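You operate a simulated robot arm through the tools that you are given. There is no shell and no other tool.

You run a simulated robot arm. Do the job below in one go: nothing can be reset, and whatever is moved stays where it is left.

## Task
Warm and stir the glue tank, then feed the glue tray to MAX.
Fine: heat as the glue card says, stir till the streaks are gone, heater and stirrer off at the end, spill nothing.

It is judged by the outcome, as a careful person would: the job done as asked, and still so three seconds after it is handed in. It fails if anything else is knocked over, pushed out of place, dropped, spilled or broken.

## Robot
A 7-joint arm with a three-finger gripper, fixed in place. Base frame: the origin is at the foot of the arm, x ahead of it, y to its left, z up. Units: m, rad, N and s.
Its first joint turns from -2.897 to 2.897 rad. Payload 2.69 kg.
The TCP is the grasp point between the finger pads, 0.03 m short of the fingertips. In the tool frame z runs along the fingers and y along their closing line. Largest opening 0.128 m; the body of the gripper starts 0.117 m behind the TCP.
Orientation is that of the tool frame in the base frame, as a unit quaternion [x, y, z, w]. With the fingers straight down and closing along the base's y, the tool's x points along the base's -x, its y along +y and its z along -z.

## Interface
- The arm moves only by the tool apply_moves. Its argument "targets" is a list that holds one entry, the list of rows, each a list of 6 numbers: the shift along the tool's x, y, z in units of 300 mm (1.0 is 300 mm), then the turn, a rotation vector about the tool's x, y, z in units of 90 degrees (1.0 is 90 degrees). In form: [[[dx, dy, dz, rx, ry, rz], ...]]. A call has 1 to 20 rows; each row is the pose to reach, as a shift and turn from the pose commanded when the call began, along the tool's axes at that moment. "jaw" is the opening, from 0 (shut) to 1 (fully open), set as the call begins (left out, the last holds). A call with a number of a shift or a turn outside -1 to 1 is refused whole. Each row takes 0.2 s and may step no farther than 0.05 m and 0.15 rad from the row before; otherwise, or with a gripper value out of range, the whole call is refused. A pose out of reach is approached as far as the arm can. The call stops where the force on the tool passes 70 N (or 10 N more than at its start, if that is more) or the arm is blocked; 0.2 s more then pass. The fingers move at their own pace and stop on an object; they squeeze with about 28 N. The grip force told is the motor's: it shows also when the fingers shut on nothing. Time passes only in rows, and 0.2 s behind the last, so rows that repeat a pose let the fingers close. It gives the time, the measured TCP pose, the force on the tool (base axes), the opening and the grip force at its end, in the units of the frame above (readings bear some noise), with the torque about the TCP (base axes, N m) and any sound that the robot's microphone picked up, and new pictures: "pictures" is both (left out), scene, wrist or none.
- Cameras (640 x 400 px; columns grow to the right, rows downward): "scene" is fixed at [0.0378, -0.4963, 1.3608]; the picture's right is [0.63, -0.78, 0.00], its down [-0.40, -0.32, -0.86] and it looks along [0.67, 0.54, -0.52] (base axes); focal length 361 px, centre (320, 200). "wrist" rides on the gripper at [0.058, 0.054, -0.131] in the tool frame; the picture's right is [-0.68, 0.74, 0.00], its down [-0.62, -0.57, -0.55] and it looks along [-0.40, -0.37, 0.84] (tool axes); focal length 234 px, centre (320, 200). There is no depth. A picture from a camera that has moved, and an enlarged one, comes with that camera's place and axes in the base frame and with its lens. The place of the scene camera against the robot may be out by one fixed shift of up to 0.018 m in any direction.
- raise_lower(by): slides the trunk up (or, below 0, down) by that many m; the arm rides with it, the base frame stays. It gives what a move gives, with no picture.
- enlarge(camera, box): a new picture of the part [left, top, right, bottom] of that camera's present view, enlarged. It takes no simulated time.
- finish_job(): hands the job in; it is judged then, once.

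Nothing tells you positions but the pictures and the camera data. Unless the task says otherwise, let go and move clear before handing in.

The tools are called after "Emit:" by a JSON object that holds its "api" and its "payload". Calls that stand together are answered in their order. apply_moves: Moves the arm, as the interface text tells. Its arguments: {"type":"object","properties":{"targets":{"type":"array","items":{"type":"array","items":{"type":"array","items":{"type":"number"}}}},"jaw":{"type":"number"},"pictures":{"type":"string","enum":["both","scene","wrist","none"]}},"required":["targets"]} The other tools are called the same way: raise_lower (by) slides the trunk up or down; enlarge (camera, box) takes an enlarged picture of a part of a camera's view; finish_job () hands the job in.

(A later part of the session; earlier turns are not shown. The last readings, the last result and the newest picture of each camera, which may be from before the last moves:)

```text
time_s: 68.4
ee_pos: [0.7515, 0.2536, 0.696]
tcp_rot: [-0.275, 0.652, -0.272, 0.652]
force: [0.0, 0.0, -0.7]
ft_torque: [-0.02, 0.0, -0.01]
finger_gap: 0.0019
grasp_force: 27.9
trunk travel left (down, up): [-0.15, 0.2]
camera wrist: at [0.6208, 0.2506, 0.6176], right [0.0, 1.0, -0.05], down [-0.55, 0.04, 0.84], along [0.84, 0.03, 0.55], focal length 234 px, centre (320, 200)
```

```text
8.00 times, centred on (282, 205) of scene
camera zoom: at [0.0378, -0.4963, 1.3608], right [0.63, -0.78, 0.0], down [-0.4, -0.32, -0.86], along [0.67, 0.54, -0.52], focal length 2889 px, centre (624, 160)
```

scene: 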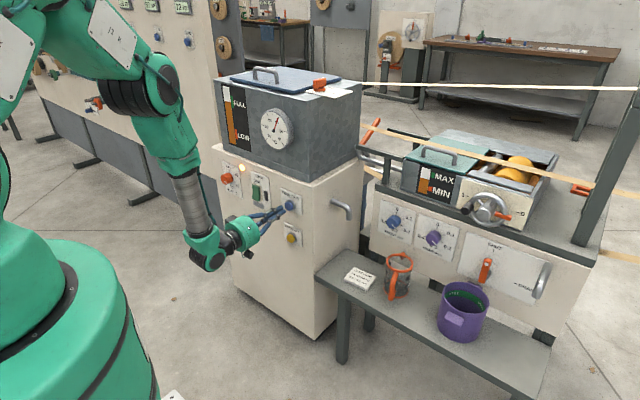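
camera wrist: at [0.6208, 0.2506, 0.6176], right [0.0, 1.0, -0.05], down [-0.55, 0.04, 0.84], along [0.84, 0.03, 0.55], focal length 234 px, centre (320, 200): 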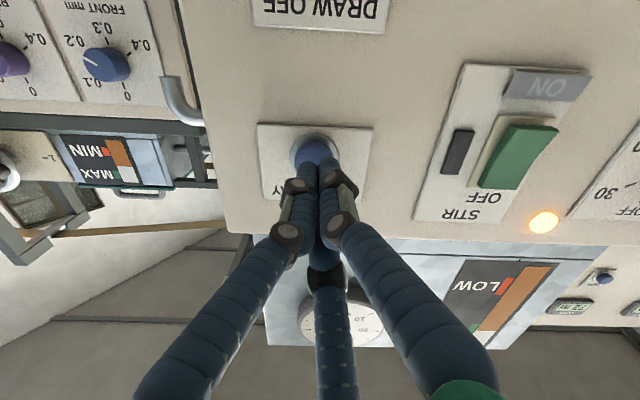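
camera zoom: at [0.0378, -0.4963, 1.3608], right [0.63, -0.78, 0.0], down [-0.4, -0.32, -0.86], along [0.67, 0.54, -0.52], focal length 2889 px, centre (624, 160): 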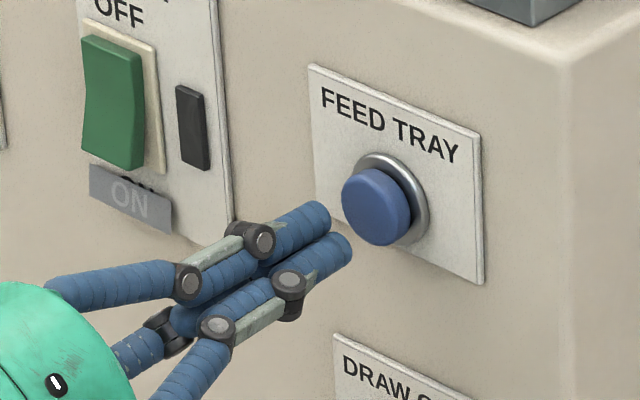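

The fingers are aligned with the button. I advance gently until contact and watch the tray gauge.

Emit:
{"api": "apply_moves", "payload": {"targets": [[[0, 0, 0.035, 0, 0, 0], [0, 0, 0.05, 0, 0, 0], [0, 0, 0.06, 0, 0, 0]]], "jaw": 0, "pictures": "scene"}}

Emit:
{"api": "enlarge", "payload": {"camera": "scene", "box": [250, 180, 314, 230]}}

Emit:
{"api": "enlarge", "payload": {"camera": "scene", "box": [405, 155, 469, 205]}}

```text
time_s: 69.2
ee_pos: [0.7707, 0.2545, 0.6952]
tcp_rot: [-0.275, 0.653, -0.271, 0.652]
force: [0.6, -0.4, -1.1]
ft_torque: [0.01, 0.02, 0.01]
finger_gap: 0.002
grasp_force: 28.2
trunk travel left (down, up): [-0.15, 0.2]
```

scene: 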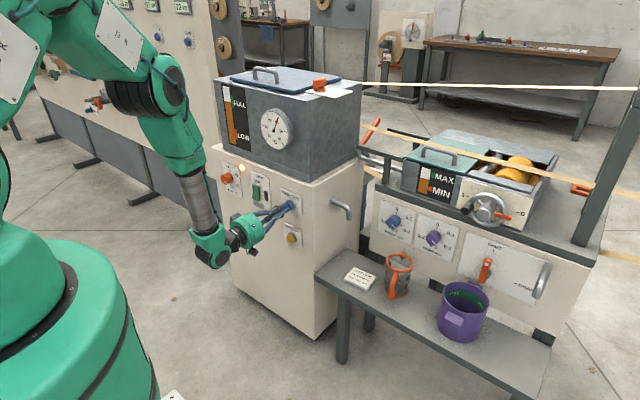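

```text
8.00 times, centred on (282, 205) of scene
camera zoom: at [0.0378, -0.4963, 1.3608], right [0.63, -0.78, 0.0], down [-0.4, -0.32, -0.86], along [0.67, 0.54, -0.52], focal length 2889 px, centre (624, 160)
```

zoom: 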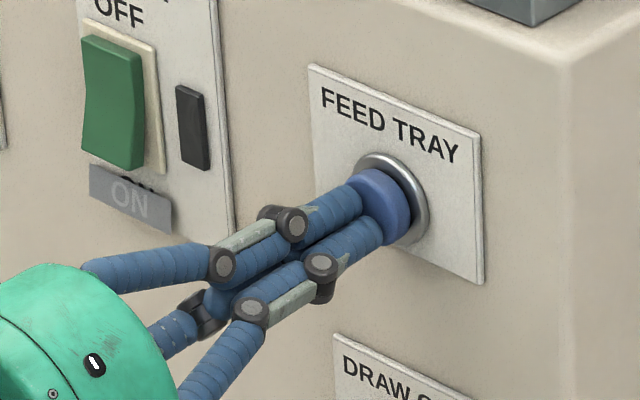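

```text
8.00 times, centred on (437, 180) of scene
camera zoom: at [0.0378, -0.4963, 1.3608], right [0.63, -0.78, 0.0], down [-0.4, -0.32, -0.86], along [0.67, 0.54, -0.52], focal length 2889 px, centre (-616, 360)
```

zoom: 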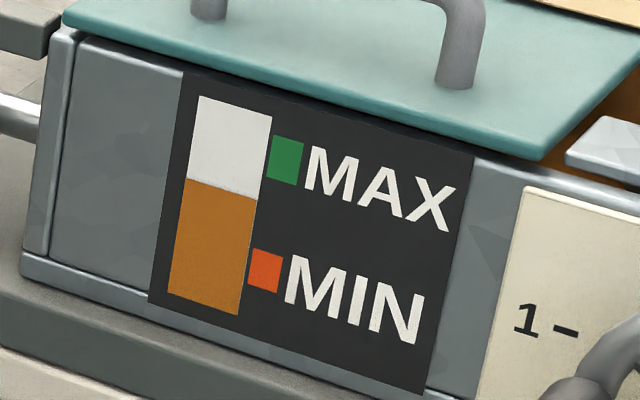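

The tips are at the button face with no press registered yet. I press in small increments.

Emit:
{"api": "apply_moves", "payload": {"targets": [[[0, 0, 0.007, 0, 0, 0], [0, 0, 0.014, 0, 0, 0]]], "jaw": 0, "pictures": "scene"}}

Emit:
{"api": "enlarge", "payload": {"camera": "scene", "box": [405, 155, 469, 205]}}

Emit:
{"api": "enlarge", "payload": {"camera": "scene", "box": [250, 180, 314, 230]}}

```text
time_s: 69.8
ee_pos: [0.7734, 0.2534, 0.6963]
tcp_rot: [-0.275, 0.653, -0.271, 0.652]
force: [-1.2, -0.2, -1.1]
ft_torque: [-0.02, -0.01, 0.0]
finger_gap: 0.0023
grasp_force: 28.0
trunk travel left (down, up): [-0.15, 0.2]
```

scene: 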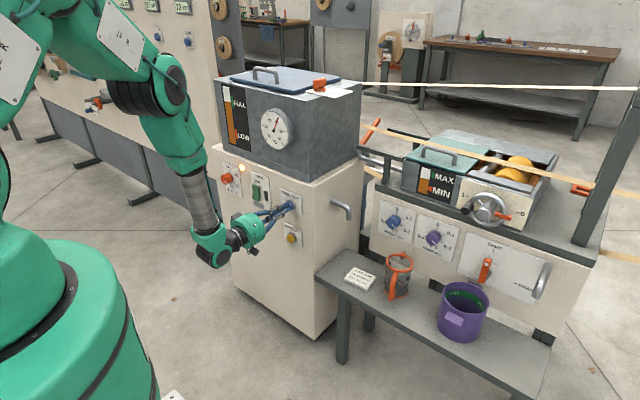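

```text
8.00 times, centred on (437, 180) of scene
camera zoom: at [0.0378, -0.4963, 1.3608], right [0.63, -0.78, 0.0], down [-0.4, -0.32, -0.86], along [0.67, 0.54, -0.52], focal length 2889 px, centre (-616, 360)
```

zoom: 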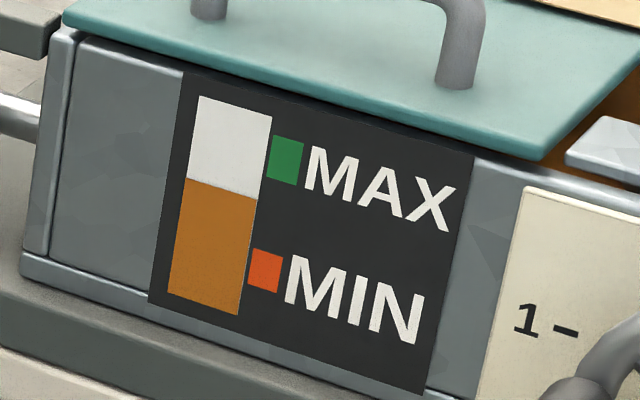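

```text
8.00 times, centred on (282, 205) of scene
camera zoom: at [0.0378, -0.4963, 1.3608], right [0.63, -0.78, 0.0], down [-0.4, -0.32, -0.86], along [0.67, 0.54, -0.52], focal length 2889 px, centre (624, 160)
```

zoom: 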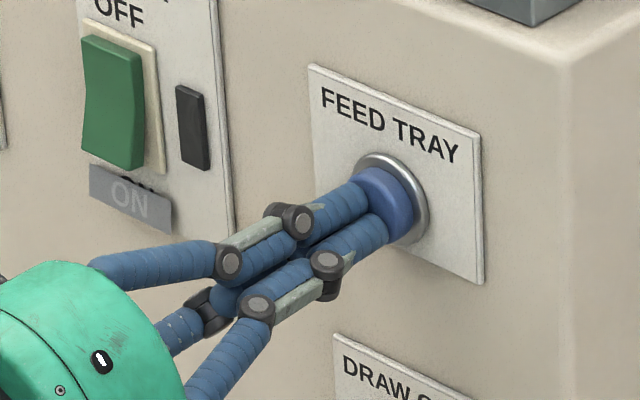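

Emit:
{"api": "apply_moves", "payload": {"targets": [[[0, 0, 0.007, 0, 0, 0], [0, 0, 0.014, 0, 0, 0]]], "jaw": 0, "pictures": "scene"}}

Emit:
{"api": "enlarge", "payload": {"camera": "scene", "box": [405, 155, 469, 205]}}

Emit:
{"api": "enlarge", "payload": {"camera": "scene", "box": [250, 180, 314, 230]}}

```text
time_s: 70.4
ee_pos: [0.7775, 0.2539, 0.6959]
tcp_rot: [-0.275, 0.652, -0.272, 0.652]
force: [-9.7, -2.2, 1.7]
ft_torque: [0.02, -0.05, -0.16]
finger_gap: 0.0059
grasp_force: 31.8
trunk travel left (down, up): [-0.15, 0.2]
heard: click
```

scene: 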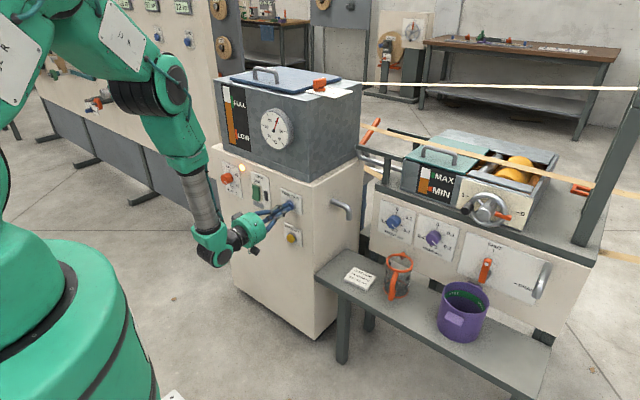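

```text
8.00 times, centred on (437, 180) of scene
camera zoom: at [0.0378, -0.4963, 1.3608], right [0.63, -0.78, 0.0], down [-0.4, -0.32, -0.86], along [0.67, 0.54, -0.52], focal length 2889 px, centre (-616, 360)
```

zoom: 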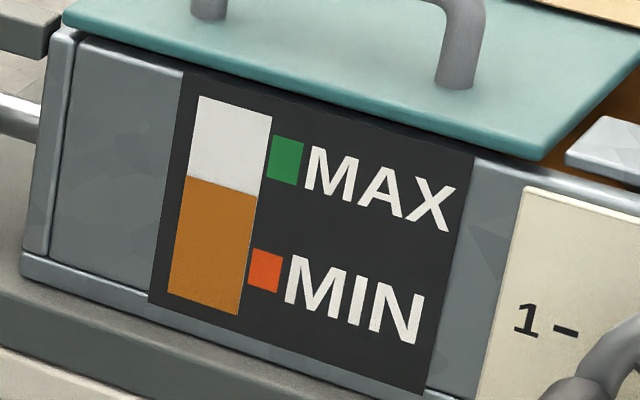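

```text
8.00 times, centred on (282, 205) of scene
camera zoom: at [0.0378, -0.4963, 1.3608], right [0.63, -0.78, 0.0], down [-0.4, -0.32, -0.86], along [0.67, 0.54, -0.52], focal length 2889 px, centre (624, 160)
```

zoom: 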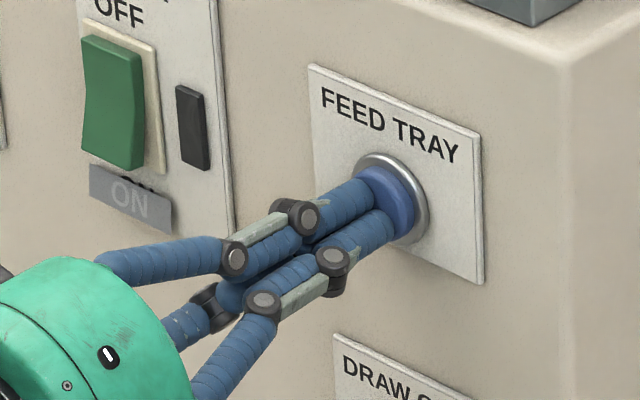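

It clicked and the level has just begun to rise. I hold and check after one short step.

Emit:
{"api": "apply_moves", "payload": {"targets": [[[0, 0, 0, 0, 0, 0], [0, 0, 0, 0, 0, 0], [0, 0, 0, 0, 0, 0]]], "jaw": 0, "pictures": "scene"}}

Emit:
{"api": "enlarge", "payload": {"camera": "scene", "box": [405, 155, 469, 205]}}

```text
time_s: 71.2
ee_pos: [0.7782, 0.2537, 0.6956]
tcp_rot: [-0.274, 0.653, -0.272, 0.652]
force: [-10.9, -3.9, 0.7]
ft_torque: [0.0, -0.01, -0.18]
finger_gap: 0.0059
grasp_force: 31.6
trunk travel left (down, up): [-0.15, 0.2]
```

scene: 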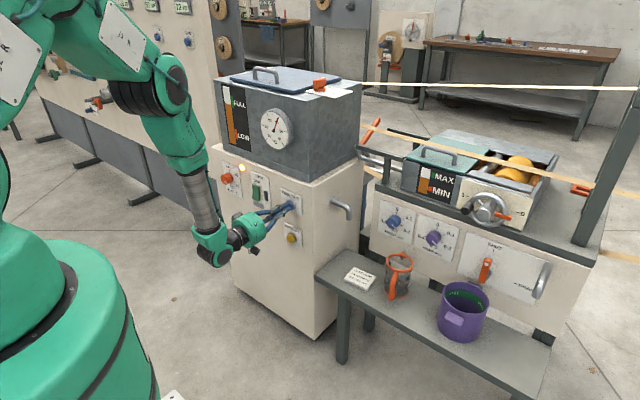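

```text
8.00 times, centred on (437, 180) of scene
camera zoom: at [0.0378, -0.4963, 1.3608], right [0.63, -0.78, 0.0], down [-0.4, -0.32, -0.86], along [0.67, 0.54, -0.52], focal length 2889 px, centre (-616, 360)
```

zoom: 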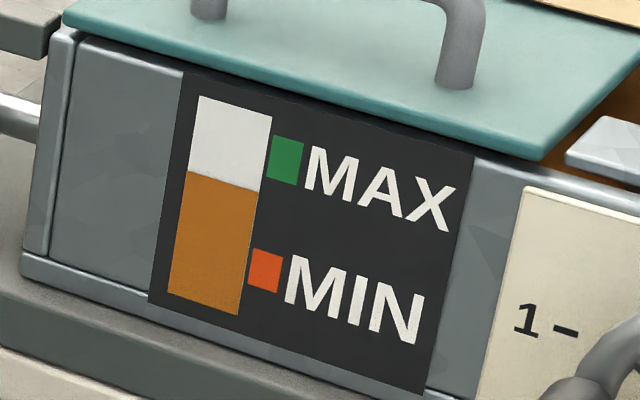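

The level is rising slowly, about 8 px/s in this zoom, with roughly 36 px to go to the middle of the MAX band. I hold for about 2.4 s more and re-check.

Emit:
{"api": "apply_moves", "payload": {"targets": [[[0, 0, 0, 0, 0, 0], [0, 0, 0, 0, 0, 0], [0, 0, 0, 0, 0, 0], [0, 0, 0, 0, 0, 0], [0, 0, 0, 0, 0, 0], [0, 0, 0, 0, 0, 0], [0, 0, 0, 0, 0, 0], [0, 0, 0, 0, 0, 0], [0, 0, 0, 0, 0, 0], [0, 0, 0, 0, 0, 0]]], "jaw": 0, "pictures": "scene"}}

Emit:
{"api": "enlarge", "payload": {"camera": "scene", "box": [405, 155, 469, 205]}}

Emit:
{"api": "enlarge", "payload": {"camera": "scene", "box": [210, 75, 274, 155]}}

```text
time_s: 73.4
ee_pos: [0.7772, 0.2542, 0.6965]
tcp_rot: [-0.275, 0.652, -0.27, 0.652]
force: [-11.8, -3.5, -2.2]
ft_torque: [0.0, 0.02, -0.11]
finger_gap: 0.006
grasp_force: 31.4
trunk travel left (down, up): [-0.15, 0.2]
```

scene: 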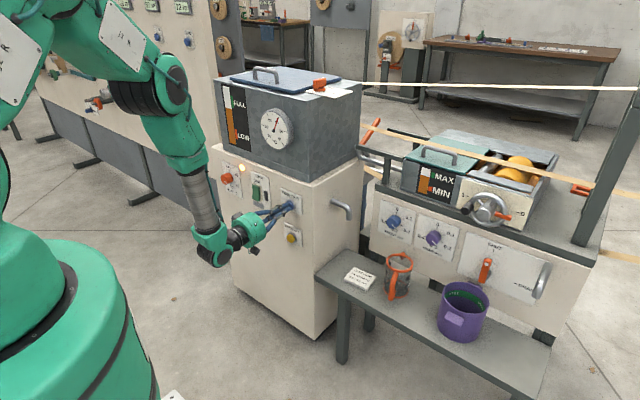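

```text
8.00 times, centred on (437, 180) of scene
camera zoom: at [0.0378, -0.4963, 1.3608], right [0.63, -0.78, 0.0], down [-0.4, -0.32, -0.86], along [0.67, 0.54, -0.52], focal length 2889 px, centre (-616, 360)
```

zoom: 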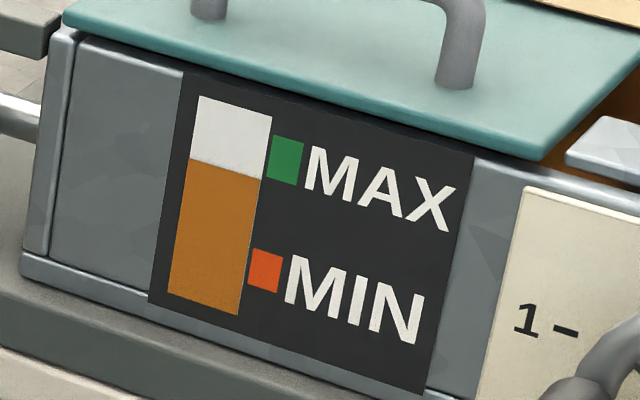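

```text
5.00 times, centred on (242, 115) of scene
camera zoom: at [0.0378, -0.4963, 1.3608], right [0.63, -0.78, 0.0], down [-0.4, -0.32, -0.86], along [0.67, 0.54, -0.52], focal length 1806 px, centre (710, 625)
```

zoom: 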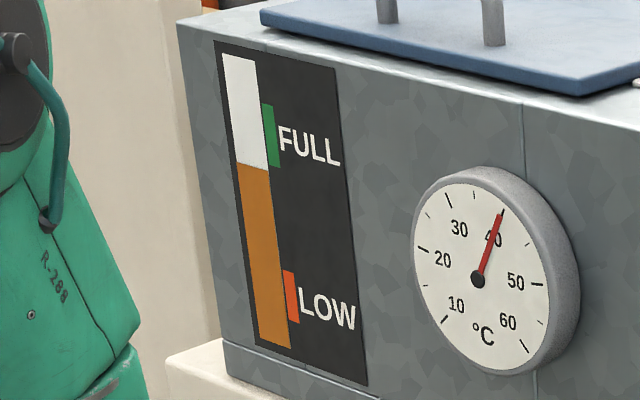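

The level is now just under the MAX band, rising about 6 px/s. I hold about 2.6 s more and re-check before releasing.

Emit:
{"api": "apply_moves", "payload": {"targets": [[[0, 0, 0, 0, 0, 0], [0, 0, 0, 0, 0, 0], [0, 0, 0, 0, 0, 0], [0, 0, 0, 0, 0, 0], [0, 0, 0, 0, 0, 0], [0, 0, 0, 0, 0, 0], [0, 0, 0, 0, 0, 0], [0, 0, 0, 0, 0, 0], [0, 0, 0, 0, 0, 0], [0, 0, 0, 0, 0, 0], [0, 0, 0, 0, 0, 0], [0, 0, 0, 0, 0, 0]]], "jaw": 0, "pictures": "scene"}}

Emit:
{"api": "enlarge", "payload": {"camera": "scene", "box": [405, 155, 469, 205]}}

```text
time_s: 76.0
ee_pos: [0.7768, 0.2539, 0.6964]
tcp_rot: [-0.274, 0.653, -0.271, 0.652]
force: [-11.7, -1.3, -1.4]
ft_torque: [0.01, 0.01, -0.07]
finger_gap: 0.006
grasp_force: 31.4
trunk travel left (down, up): [-0.15, 0.2]
```

scene: 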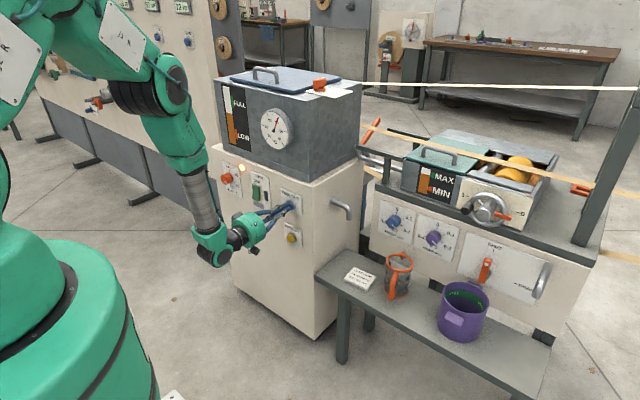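

```text
8.00 times, centred on (437, 180) of scene
camera zoom: at [0.0378, -0.4963, 1.3608], right [0.63, -0.78, 0.0], down [-0.4, -0.32, -0.86], along [0.67, 0.54, -0.52], focal length 2889 px, centre (-616, 360)
```

zoom: 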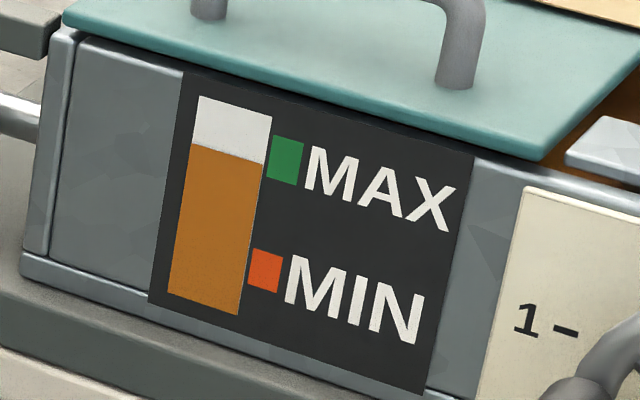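

The level is inside the MAX band, in its lower part. I release now to confirm that the feed stops, leaving room for a small top-up.

Emit:
{"api": "apply_moves", "payload": {"targets": [[[0, 0, -0.04, 0, 0, 0], [0, 0, -0.08, 0, 0, 0]]], "jaw": 0, "pictures": "scene"}}

Emit:
{"api": "enlarge", "payload": {"camera": "scene", "box": [405, 155, 469, 205]}}

Emit:
{"api": "enlarge", "payload": {"camera": "scene", "box": [250, 180, 314, 230]}}

```text
time_s: 76.6
ee_pos: [0.7559, 0.2534, 0.6975]
tcp_rot: [-0.275, 0.652, -0.272, 0.652]
force: [-0.1, -0.6, 0.5]
ft_torque: [0.01, 0.01, -0.01]
finger_gap: 0.0019
grasp_force: 31.3
trunk travel left (down, up): [-0.15, 0.2]
```

scene: 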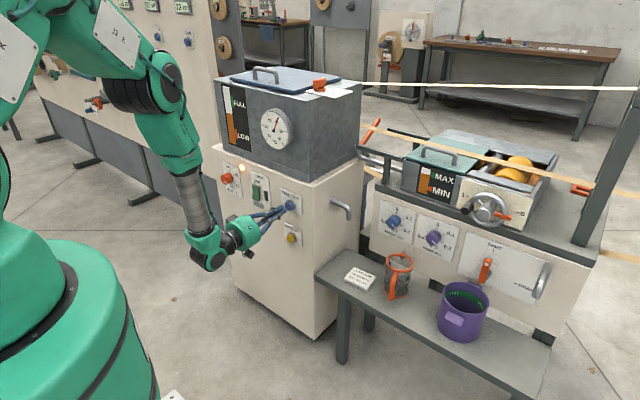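

```text
8.00 times, centred on (437, 180) of scene
camera zoom: at [0.0378, -0.4963, 1.3608], right [0.63, -0.78, 0.0], down [-0.4, -0.32, -0.86], along [0.67, 0.54, -0.52], focal length 2889 px, centre (-616, 360)
```

zoom: 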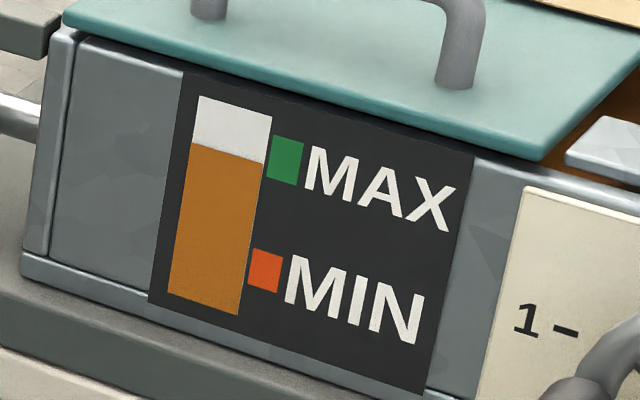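

```text
8.00 times, centred on (282, 205) of scene
camera zoom: at [0.0378, -0.4963, 1.3608], right [0.63, -0.78, 0.0], down [-0.4, -0.32, -0.86], along [0.67, 0.54, -0.52], focal length 2889 px, centre (624, 160)
```

zoom: 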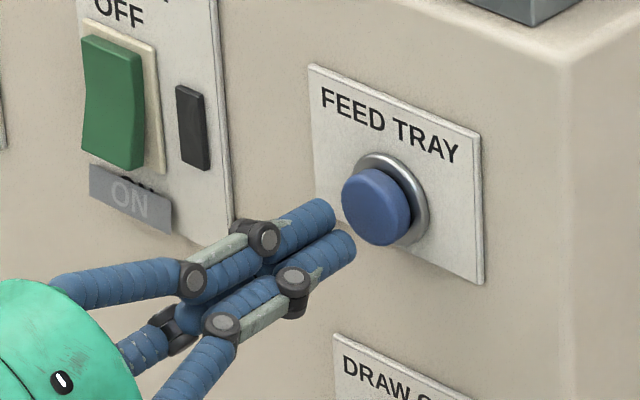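

The button is momentary and the flow has stopped. The level is in the lower third of the MAX band, so I give a short top-up of about 1.2 s to bring it mid-band.

Emit:
{"api": "apply_moves", "payload": {"targets": [[[0, 0, 0.045, 0, 0, 0], [0, 0, 0.08, 0, 0, 0], [0, 0, 0.08, 0, 0, 0], [0, 0, 0.08, 0, 0, 0], [0, 0, 0.08, 0, 0, 0], [0, 0, 0.08, 0, 0, 0], [0, 0, 0.08, 0, 0, 0], [0, 0, 0.04, 0, 0, 0], [0, 0, 0, 0, 0, 0], [0, 0, -0.1, 0, 0, 0]]], "jaw": 0, "pictures": "scene"}}

Emit:
{"api": "enlarge", "payload": {"camera": "scene", "box": [405, 155, 469, 205]}}

Emit:
{"api": "enlarge", "payload": {"camera": "scene", "box": [200, 75, 310, 215]}}

```text
time_s: 78.8
ee_pos: [0.7254, 0.2544, 0.6979]
tcp_rot: [-0.276, 0.652, -0.271, 0.652]
force: [-0.4, 0.5, -0.5]
ft_torque: [-0.04, 0.02, 0.03]
finger_gap: 0.002
grasp_force: 31.7
trunk travel left (down, up): [-0.15, 0.2]
heard: click
```

scene: 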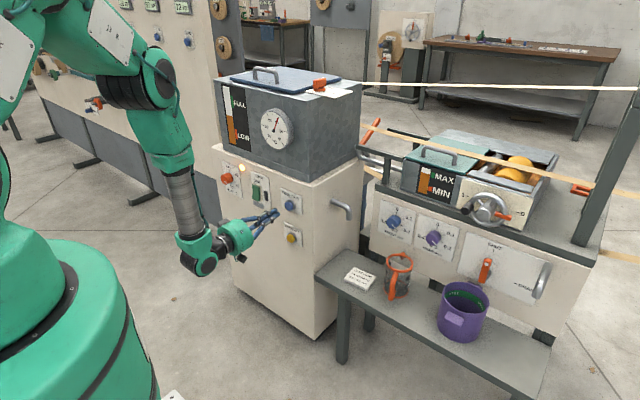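

```text
8.00 times, centred on (437, 180) of scene
camera zoom: at [0.0378, -0.4963, 1.3608], right [0.63, -0.78, 0.0], down [-0.4, -0.32, -0.86], along [0.67, 0.54, -0.52], focal length 2889 px, centre (-616, 360)
```

zoom: 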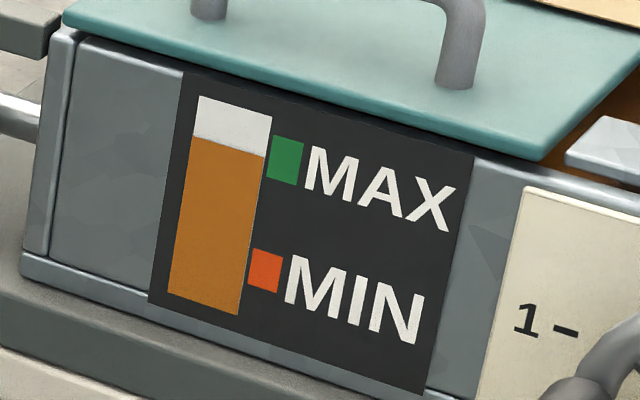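

```text
2.86 times, centred on (255, 145) of scene
camera zoom: at [0.0378, -0.4963, 1.3608], right [0.63, -0.78, 0.0], down [-0.4, -0.32, -0.86], along [0.67, 0.54, -0.52], focal length 1032 px, centre (506, 357)
```

zoom: 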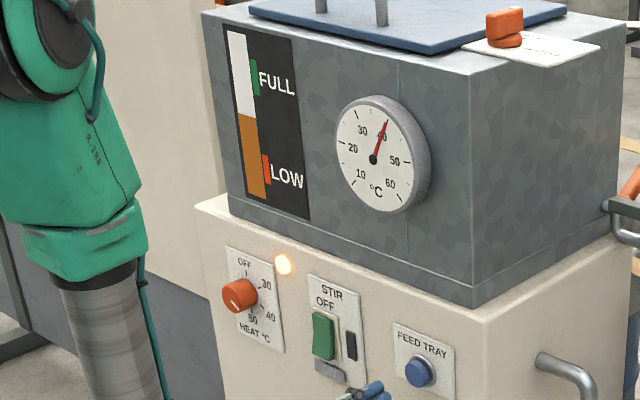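

The tray level is mid MAX band, and the tank is still well above LOW. Next I turn the heater off. I retract, travel to the heat knob with the wrist rolled back to 0° and the fingers open.

Emit:
{"api": "apply_moves", "payload": {"targets": [[[0, 0, -0.12, 0, 0, 0], [-0.07, 0.07, -0.183, 0, 0, 0.04], [-0.16, 0.16, -0.183, 0, 0, 0.1], [-0.25, 0.25, -0.183, 0, 0, 0.16], [-0.34, 0.34, -0.183, 0, 0, 0.22], [-0.43, 0.43, -0.183, 0, 0, 0.28], [-0.52, 0.52, -0.183, 0, 0, 0.34], [-0.61, 0.61, -0.183, 0, 0, 0.4], [-0.7, 0.69, -0.183, 0, 0, 0.45], [-0.7728, 0.7643, -0.183, 0, 0, 0.5], [-0.7728, 0.7643, -0.183, 0, 0, 0.5]]], "jaw": 0.65, "pictures": "both"}}

Emit:
{"api": "enlarge", "payload": {"camera": "wrist", "box": [240, 50, 400, 170]}}

Emit:
{"api": "enlarge", "payload": {"camera": "scene", "box": [405, 155, 469, 205]}}

```text
time_s: 81.2
ee_pos: [0.6684, 0.5814, 0.6963]
tcp_rot: [-0.004, 0.708, 0.0, 0.706]
force: [0.3, 0.4, -0.1]
ft_torque: [-0.02, -0.02, -0.02]
finger_gap: 0.0831
grasp_force: 0.0
trunk travel left (down, up): [-0.15, 0.2]
camera wrist: at [0.5369, 0.6344, 0.6368], right [0.0, 0.74, 0.67], down [-0.54, -0.56, 0.62], along [0.84, -0.36, 0.4], focal length 234 px, centre (320, 200)
```

scene: 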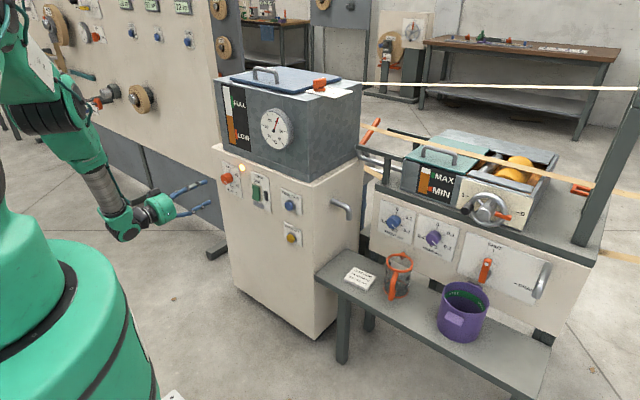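
wrist: 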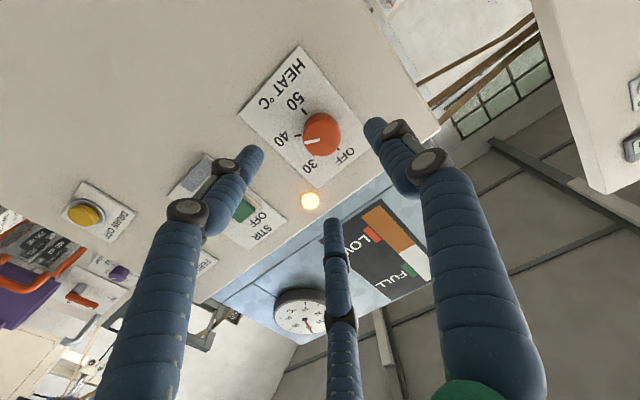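

```text
3.33 times, centred on (320, 110) of wrist
camera zoom: at [0.5369, 0.6344, 0.6368], right [0.0, 0.74, 0.67], down [-0.54, -0.56, 0.62], along [0.84, -0.36, 0.4], focal length 781 px, centre (320, 500)
```

zoom: 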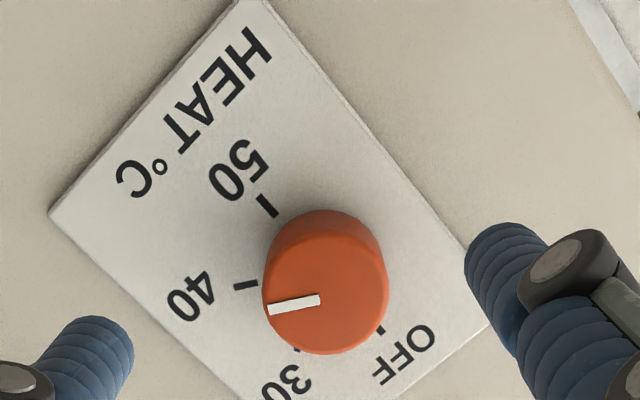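

```text
8.00 times, centred on (437, 180) of scene
camera zoom: at [0.0378, -0.4963, 1.3608], right [0.63, -0.78, 0.0], down [-0.4, -0.32, -0.86], along [0.67, 0.54, -0.52], focal length 2889 px, centre (-616, 360)
```

zoom: 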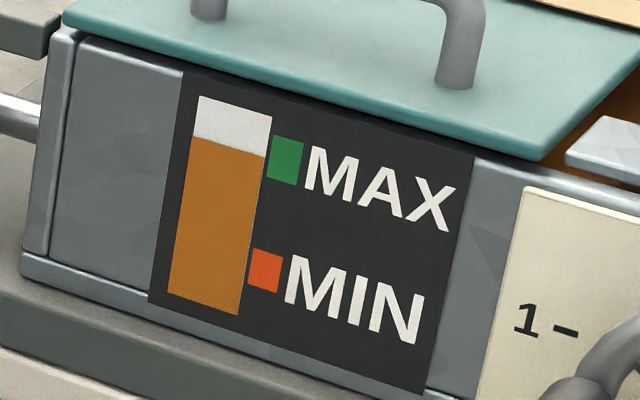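

The tray level is steady and the pointer is at 40. I move in around the knob and grip it.

Emit:
{"api": "apply_moves", "payload": {"targets": [[[-0.006, -0.002, 0.1, 0, 0, 0], [-0.0113, -0.003, 0.2, 0, 0, 0], [-0.0113, -0.003, 0.28, 0, 0, 0], [-0.0113, -0.003, 0.33, 0, 0, 0], [-0.0113, -0.003, 0.36, 0, 0, 0], [-0.0113, -0.003, 0.36, 0, 0, 0]]], "jaw": 0.65, "pictures": "none"}}

Emit:
{"api": "apply_moves", "payload": {"targets": [[[0, 0, 0, 0, 0, 0], [0, 0, 0, 0, 0, 0], [0, 0, 0, 0, 0, 0]]], "jaw": 0, "pictures": "wrist"}}

Emit:
{"api": "enlarge", "payload": {"camera": "wrist", "box": [240, 80, 400, 240]}}

```text
time_s: 82.6
ee_pos: [0.7752, 0.5788, 0.6997]
tcp_rot: [-0.005, 0.708, -0.001, 0.706]
force: [-0.4, -0.3, 0.3]
ft_torque: [0.01, 0.0, 0.02]
finger_gap: 0.0832
grasp_force: 0.0
trunk travel left (down, up): [-0.15, 0.2]
```

```text
time_s: 83.4
ee_pos: [0.7762, 0.5798, 0.7004]
tcp_rot: [-0.003, 0.708, -0.001, 0.707]
force: [0.2, 0.7, 0.8]
ft_torque: [0.01, -0.06, 0.03]
finger_gap: 0.0412
grasp_force: 44.8
trunk travel left (down, up): [-0.15, 0.2]
camera wrist: at [0.644, 0.6332, 0.6408], right [0.0, 0.74, 0.67], down [-0.54, -0.56, 0.62], along [0.84, -0.36, 0.4], focal length 234 px, centre (320, 200)
```

wrist: 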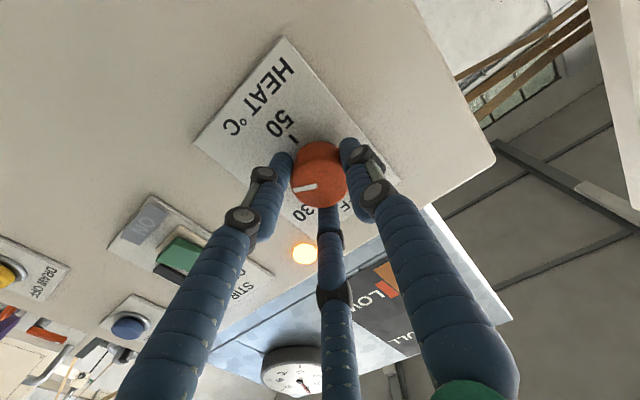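

```text
2.50 times, centred on (320, 160) of wrist
camera zoom: at [0.644, 0.6332, 0.6408], right [0.0, 0.74, 0.67], down [-0.54, -0.56, 0.62], along [0.84, -0.36, 0.4], focal length 585 px, centre (320, 300)
```

zoom: 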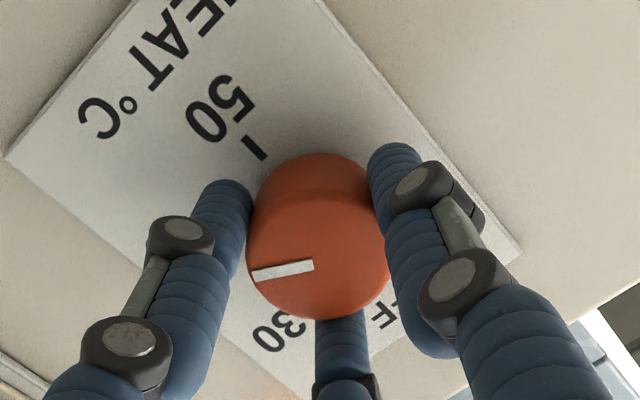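

It's well centred. I turn counter-clockwise by 60°, then another 60°, to OFF.

Emit:
{"api": "apply_moves", "payload": {"targets": [[[0, 0, 0, 0, 0, -0.083], [0, 0, 0, 0, 0, -0.167], [0, 0, 0, 0, 0, -0.25], [0, 0, 0, 0, 0, -0.333], [0, 0, 0, 0, 0, -0.417], [0, 0, 0, 0, 0, -0.5], [0, 0, 0, 0, 0, -0.583], [0, 0, 0, 0, 0, -0.667], [0, 0, 0, 0, 0, -0.667]]], "jaw": 0, "pictures": "wrist"}}

Emit:
{"api": "enlarge", "payload": {"camera": "wrist", "box": [240, 80, 400, 240]}}

```text
time_s: 85.4
ee_pos: [0.7747, 0.5796, 0.7006]
tcp_rot: [-0.358, 0.61, -0.355, 0.611]
force: [-4.3, 6.5, -0.4]
ft_torque: [0.05, -0.08, 0.26]
finger_gap: 0.0413
grasp_force: 44.7
trunk travel left (down, up): [-0.15, 0.2]
camera wrist: at [0.6444, 0.5553, 0.6242], right [-0.01, 0.95, -0.31], down [-0.55, 0.26, 0.8], along [0.84, 0.17, 0.52], focal length 234 px, centre (320, 200)
```

wrist: 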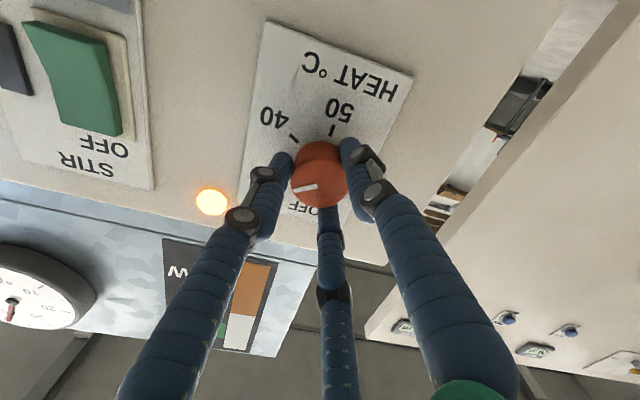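

```text
2.50 times, centred on (320, 160) of wrist
camera zoom: at [0.6444, 0.5553, 0.6242], right [-0.01, 0.95, -0.31], down [-0.55, 0.26, 0.8], along [0.84, 0.17, 0.52], focal length 585 px, centre (320, 300)
```

zoom: 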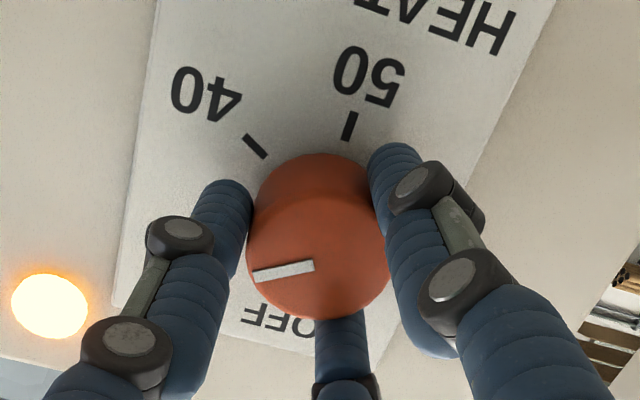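

There is no slip, and the pointer is now near 30. I turn the final 60° to OFF.

Emit:
{"api": "apply_moves", "payload": {"targets": [[[0, 0, 0, 0, 0, -0.083], [0, 0, 0, 0, 0, -0.167], [0, 0, 0, 0, 0, -0.25], [0, 0, 0, 0, 0, -0.333], [0, 0, 0, 0, 0, -0.417], [0, 0, 0, 0, 0, -0.5], [0, 0, 0, 0, 0, -0.583], [0, 0, 0, 0, 0, -0.667], [0, 0, 0, 0, 0, -0.667]]], "jaw": 0, "pictures": "both"}}

Emit:
{"api": "enlarge", "payload": {"camera": "wrist", "box": [240, 80, 400, 240]}}

Emit:
{"api": "enlarge", "payload": {"camera": "scene", "box": [200, 75, 310, 215]}}

```text
time_s: 87.4
ee_pos: [0.7762, 0.5804, 0.6997]
tcp_rot: [0.616, -0.35, 0.613, -0.351]
force: [-9.0, 1.6, -1.2]
ft_torque: [0.81, 0.08, -0.11]
finger_gap: 0.0412
grasp_force: 45.4
trunk travel left (down, up): [-0.15, 0.2]
camera wrist: at [0.6449, 0.5022, 0.6833], right [0.0, 0.21, -0.98], down [-0.55, 0.82, 0.17], along [0.83, 0.54, 0.11], focal length 234 px, centre (320, 200)
```

scene: 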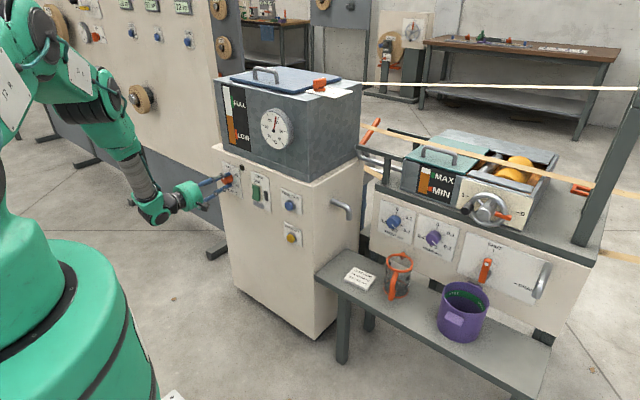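
wrist: 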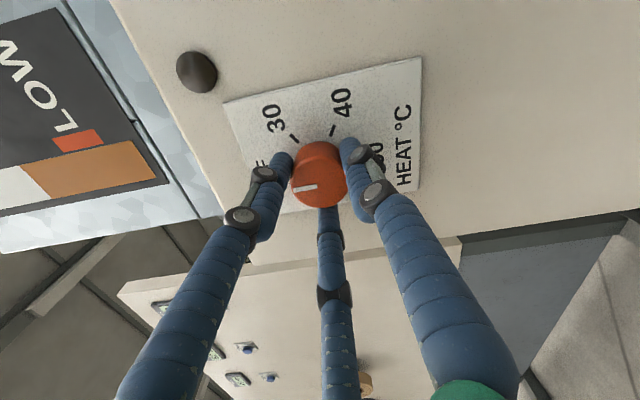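

```text
2.50 times, centred on (320, 160) of wrist
camera zoom: at [0.6449, 0.5022, 0.6833], right [0.0, 0.21, -0.98], down [-0.55, 0.82, 0.17], along [0.83, 0.54, 0.11], focal length 585 px, centre (320, 300)
```

zoom: 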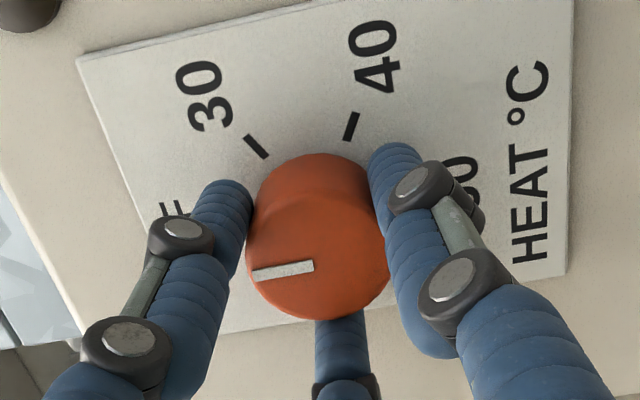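

```text
2.86 times, centred on (255, 145) of scene
camera zoom: at [0.0378, -0.4963, 1.3608], right [0.63, -0.78, 0.0], down [-0.4, -0.32, -0.86], along [0.67, 0.54, -0.52], focal length 1032 px, centre (506, 357)
```

zoom: 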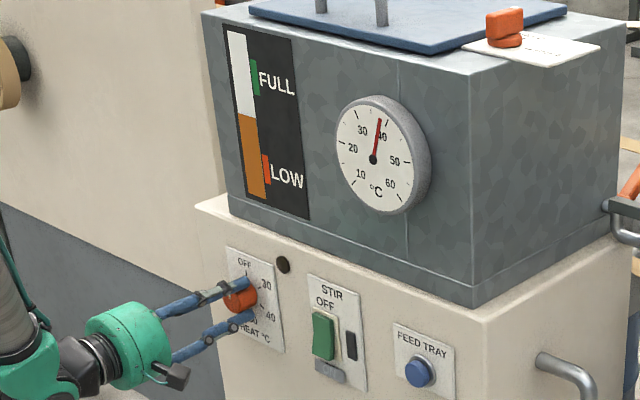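

The heater lamp is out. I release and back away, then check that the pointer is on OFF.

Emit:
{"api": "apply_moves", "payload": {"targets": [[[0, 0, 0, 0, 0, 0], [0, 0, 0, 0, 0, 0], [0, 0, -0.1, 0, 0, 0], [0, 0, -0.22, 0, 0, 0], [0, 0, -0.35, 0, 0, 0], [0, 0, -0.48, 0, 0, 0], [0, 0, -0.6, 0, 0, 0]]], "jaw": 0.65, "pictures": "both"}}

Emit:
{"api": "enlarge", "payload": {"camera": "wrist", "box": [240, 50, 400, 170]}}

Emit:
{"api": "enlarge", "payload": {"camera": "scene", "box": [210, 150, 290, 200]}}

Emit:
{"api": "enlarge", "payload": {"camera": "scene", "box": [405, 155, 469, 205]}}

```text
time_s: 89.0
ee_pos: [0.5956, 0.5796, 0.7006]
tcp_rot: [0.616, -0.349, 0.613, -0.352]
force: [-0.5, -0.5, 0.2]
ft_torque: [-0.03, 0.01, 0.03]
finger_gap: 0.0834
grasp_force: 0.1
trunk travel left (down, up): [-0.15, 0.2]
camera wrist: at [0.4646, 0.5023, 0.6836], right [0.0, 0.21, -0.98], down [-0.55, 0.81, 0.18], along [0.83, 0.54, 0.11], focal length 234 px, centre (320, 200)
```

scene: 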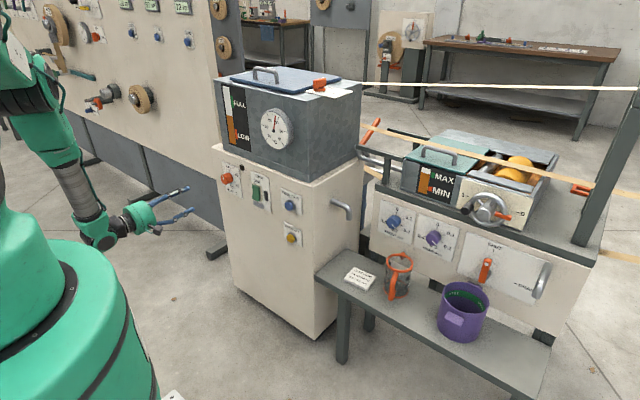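
wrist: 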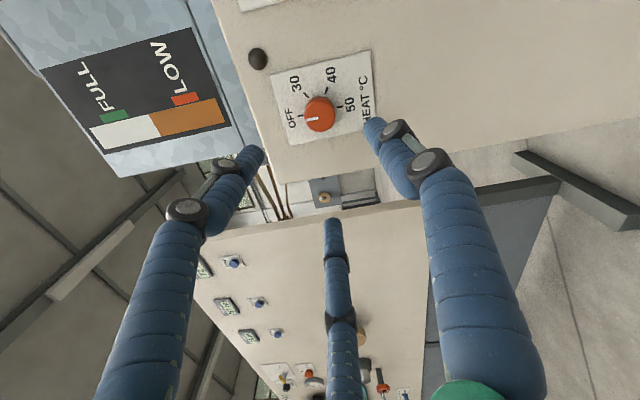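

```text
3.33 times, centred on (320, 110) of wrist
camera zoom: at [0.4646, 0.5023, 0.6836], right [0.0, 0.21, -0.98], down [-0.55, 0.81, 0.18], along [0.83, 0.54, 0.11], focal length 781 px, centre (320, 500)
```

zoom: 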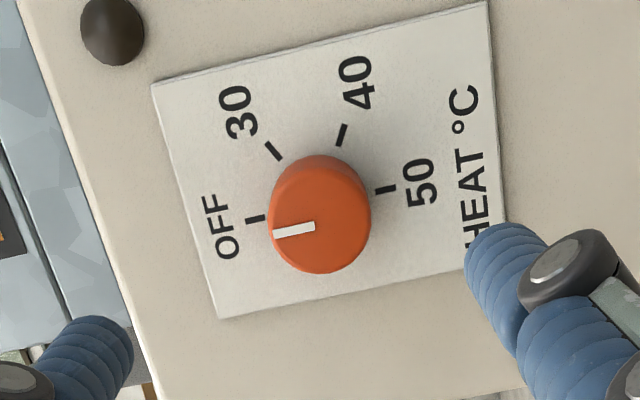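

```text
8.00 times, centred on (250, 175) of scene
camera zoom: at [0.0378, -0.4963, 1.3608], right [0.63, -0.78, 0.0], down [-0.4, -0.32, -0.86], along [0.67, 0.54, -0.52], focal length 2889 px, centre (880, 400)
```

zoom: 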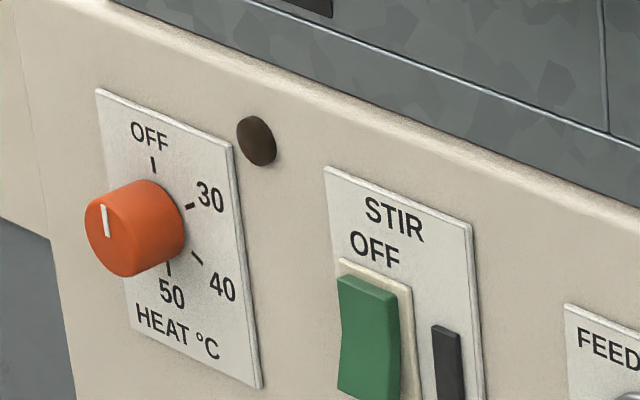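

```text
8.00 times, centred on (437, 180) of scene
camera zoom: at [0.0378, -0.4963, 1.3608], right [0.63, -0.78, 0.0], down [-0.4, -0.32, -0.86], along [0.67, 0.54, -0.52], focal length 2889 px, centre (-616, 360)
```

zoom: 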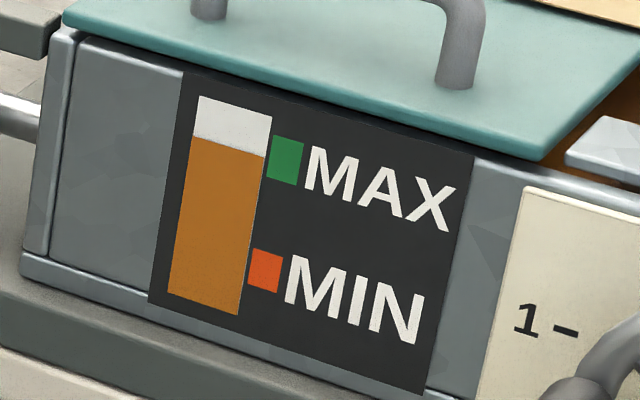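

The heater is OFF, the stirrer is OFF and the tray is mid MAX band. One thing left: I changed the lid latch for the stirring, so I'll return it to FREE as I found it. First I raise the arm and roll the wrist back.

Emit:
{"api": "apply_moves", "payload": {"targets": [[[0.06, -0.05, -0.05, 0, 0, 0.08], [0.12, -0.1, -0.1, 0, 0, 0.16], [0.19, -0.15, -0.167, 0, 0, 0.24], [0.26, -0.2, -0.167, 0, 0, 0.32], [0.33, -0.25, -0.167, 0, 0, 0.4], [0.4, -0.31, -0.167, 0, 0, 0.48], [0.46, -0.36, -0.167, 0, 0, 0.56], [0.52, -0.41, -0.167, 0, 0, 0.63], [0.564, -0.444, -0.167, 0, 0, 0.667]]], "jaw": 0.65, "pictures": "none"}}

Emit:
{"api": "apply_moves", "payload": {"targets": [[[-0.005, -0.083, 0, 0, 0, 0.08], [-0.01, -0.166, 0, 0, 0, 0.16], [-0.015, -0.249, 0, 0, 0, 0.24], [-0.02, -0.332, 0, 0, 0, 0.32], [-0.025, -0.415, 0, 0, 0, 0.4], [-0.03, -0.498, 0, 0, 0, 0.48], [-0.035, -0.581, 0, 0, 0, 0.56], [-0.04, -0.664, 0, 0, 0, 0.63], [-0.045, -0.744, 0, 0, 0, 0.667]]], "pictures": "both"}}

Emit:
{"api": "enlarge", "payload": {"camera": "scene", "box": [200, 70, 360, 170]}}

```text
time_s: 91.0
ee_pos: [0.547, 0.5007, 0.9013]
tcp_rot: [-0.358, 0.611, -0.353, 0.611]
force: [0.3, -1.4, -0.3]
ft_torque: [-0.01, -0.05, -0.03]
finger_gap: 0.0831
grasp_force: 0.1
trunk travel left (down, up): [-0.15, 0.2]
```

```text
time_s: 93.0
ee_pos: [0.5477, 0.3995, 1.1015]
tcp_rot: [-0.004, 0.708, -0.001, 0.706]
force: [0.4, 0.4, 0.2]
ft_torque: [0.0, -0.04, 0.0]
finger_gap: 0.0831
grasp_force: 0.1
trunk travel left (down, up): [-0.15, 0.2]
camera wrist: at [0.4153, 0.4537, 1.0425], right [0.0, 0.74, 0.67], down [-0.54, -0.56, 0.62], along [0.84, -0.36, 0.4], focal length 234 px, centre (320, 200)
```

scene: 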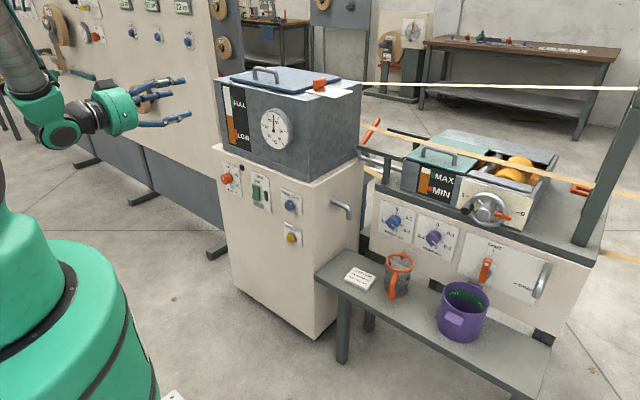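
wrist: 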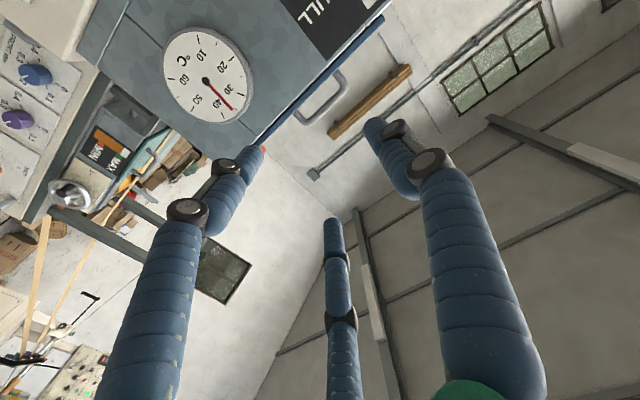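

```text
4.00 times, centred on (280, 120) of scene
camera zoom: at [0.0378, -0.4963, 1.3608], right [0.63, -0.78, 0.0], down [-0.4, -0.32, -0.86], along [0.67, 0.54, -0.52], focal length 1445 px, centre (480, 520)
```

zoom: 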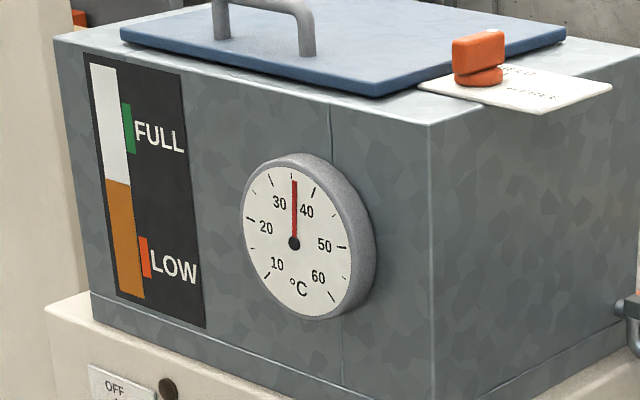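

The state is fine and the tank is cooling now that the heater is off. I turn the tool down and move over the latch.

Emit:
{"api": "apply_moves", "payload": {"targets": [[[-0.1, -0.02, 0.0, 0, 0.083, 0], [-0.2, -0.05, 0.02, 0, 0.167, 0], [-0.3, -0.08, 0.04, 0, 0.25, 0], [-0.4, -0.11, 0.07, 0, 0.333, 0], [-0.48, -0.14, 0.1, 0, 0.417, 0], [-0.5, -0.17, 0.13, 0, 0.5, 0], [-0.5, -0.2, 0.16, 0, 0.583, 0], [-0.5, -0.23, 0.2, 0, 0.667, 0], [-0.5, -0.26, 0.24, 0, 0.75, 0], [-0.5, -0.29, 0.28, 0, 0.833, 0], [-0.5, -0.31, 0.31, 0, 0.917, 0], [-0.5, -0.333, 0.333, 0, 1.0, 0], [-0.5, -0.333, 0.333, 0, 1.0, 0]]], "jaw": 0.4, "pictures": "none"}}

```text
time_s: 95.8
ee_pos: [0.6494, 0.3036, 1.252]
tcp_rot: [-0.003, 1.0, -0.003, -0.003]
force: [1.2, -0.3, -0.8]
ft_torque: [-0.01, 0.07, -0.01]
finger_gap: 0.0513
grasp_force: 0.1
trunk travel left (down, up): [-0.15, 0.2]
```

Emit:
{"api": "apply_moves", "payload": {"targets": [[[-0.12, -0.04, 0, 0, 0, 0], [-0.24, -0.08, 0, 0, 0, 0], [-0.36, -0.12, 0, 0, 0, 0], [-0.48, -0.16, 0, 0, 0, 0], [-0.6, -0.2, 0, 0, 0, 0], [-0.72, -0.24, 0, 0, 0, 0], [-0.84, -0.28, 0.01, 0, 0, 0], [-0.952, -0.317, 0.03, 0, 0, 0], [-0.952, -0.317, 0.03, 0, 0, 0]]], "jaw": 0.4, "pictures": "both"}}

Emit:
{"api": "enlarge", "payload": {"camera": "wrist", "box": [250, 80, 410, 220]}}

```text
time_s: 97.8
ee_pos: [0.9344, 0.2103, 1.2449]
tcp_rot: [-0.003, 1.0, -0.004, -0.001]
force: [0.6, 0.4, -0.3]
ft_torque: [0.02, 0.04, -0.01]
finger_gap: 0.0514
grasp_force: 0.1
trunk travel left (down, up): [-0.15, 0.2]
camera wrist: at [0.8757, 0.2653, 1.3746], right [0.67, 0.74, -0.01], down [0.62, -0.56, 0.55], along [0.4, -0.38, -0.83], focal length 234 px, centre (320, 200)
```

scene: 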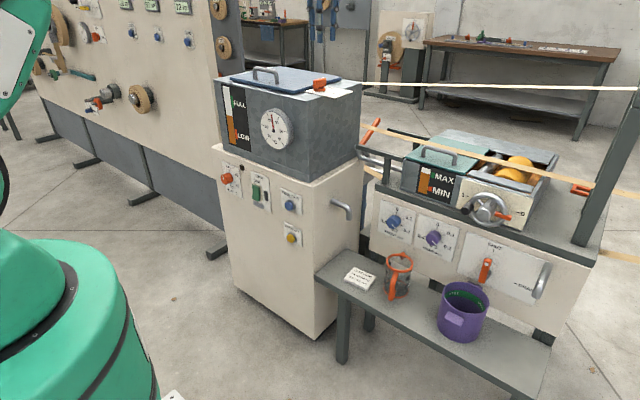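
wrist: 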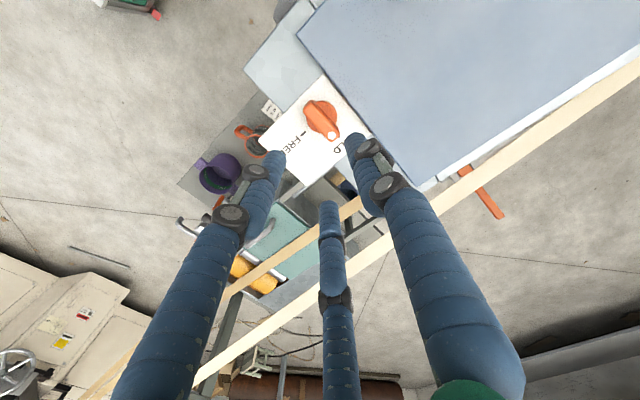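

```text
2.86 times, centred on (330, 150) of wrist
camera zoom: at [0.8757, 0.2653, 1.3746], right [0.67, 0.74, -0.01], down [0.62, -0.56, 0.55], along [0.4, -0.38, -0.83], focal length 669 px, centre (291, 343)
```

zoom: 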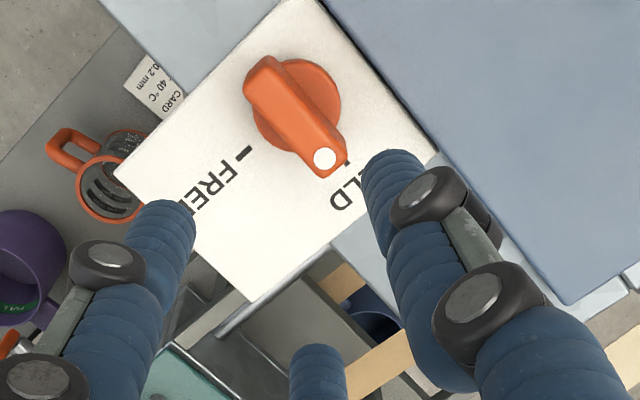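

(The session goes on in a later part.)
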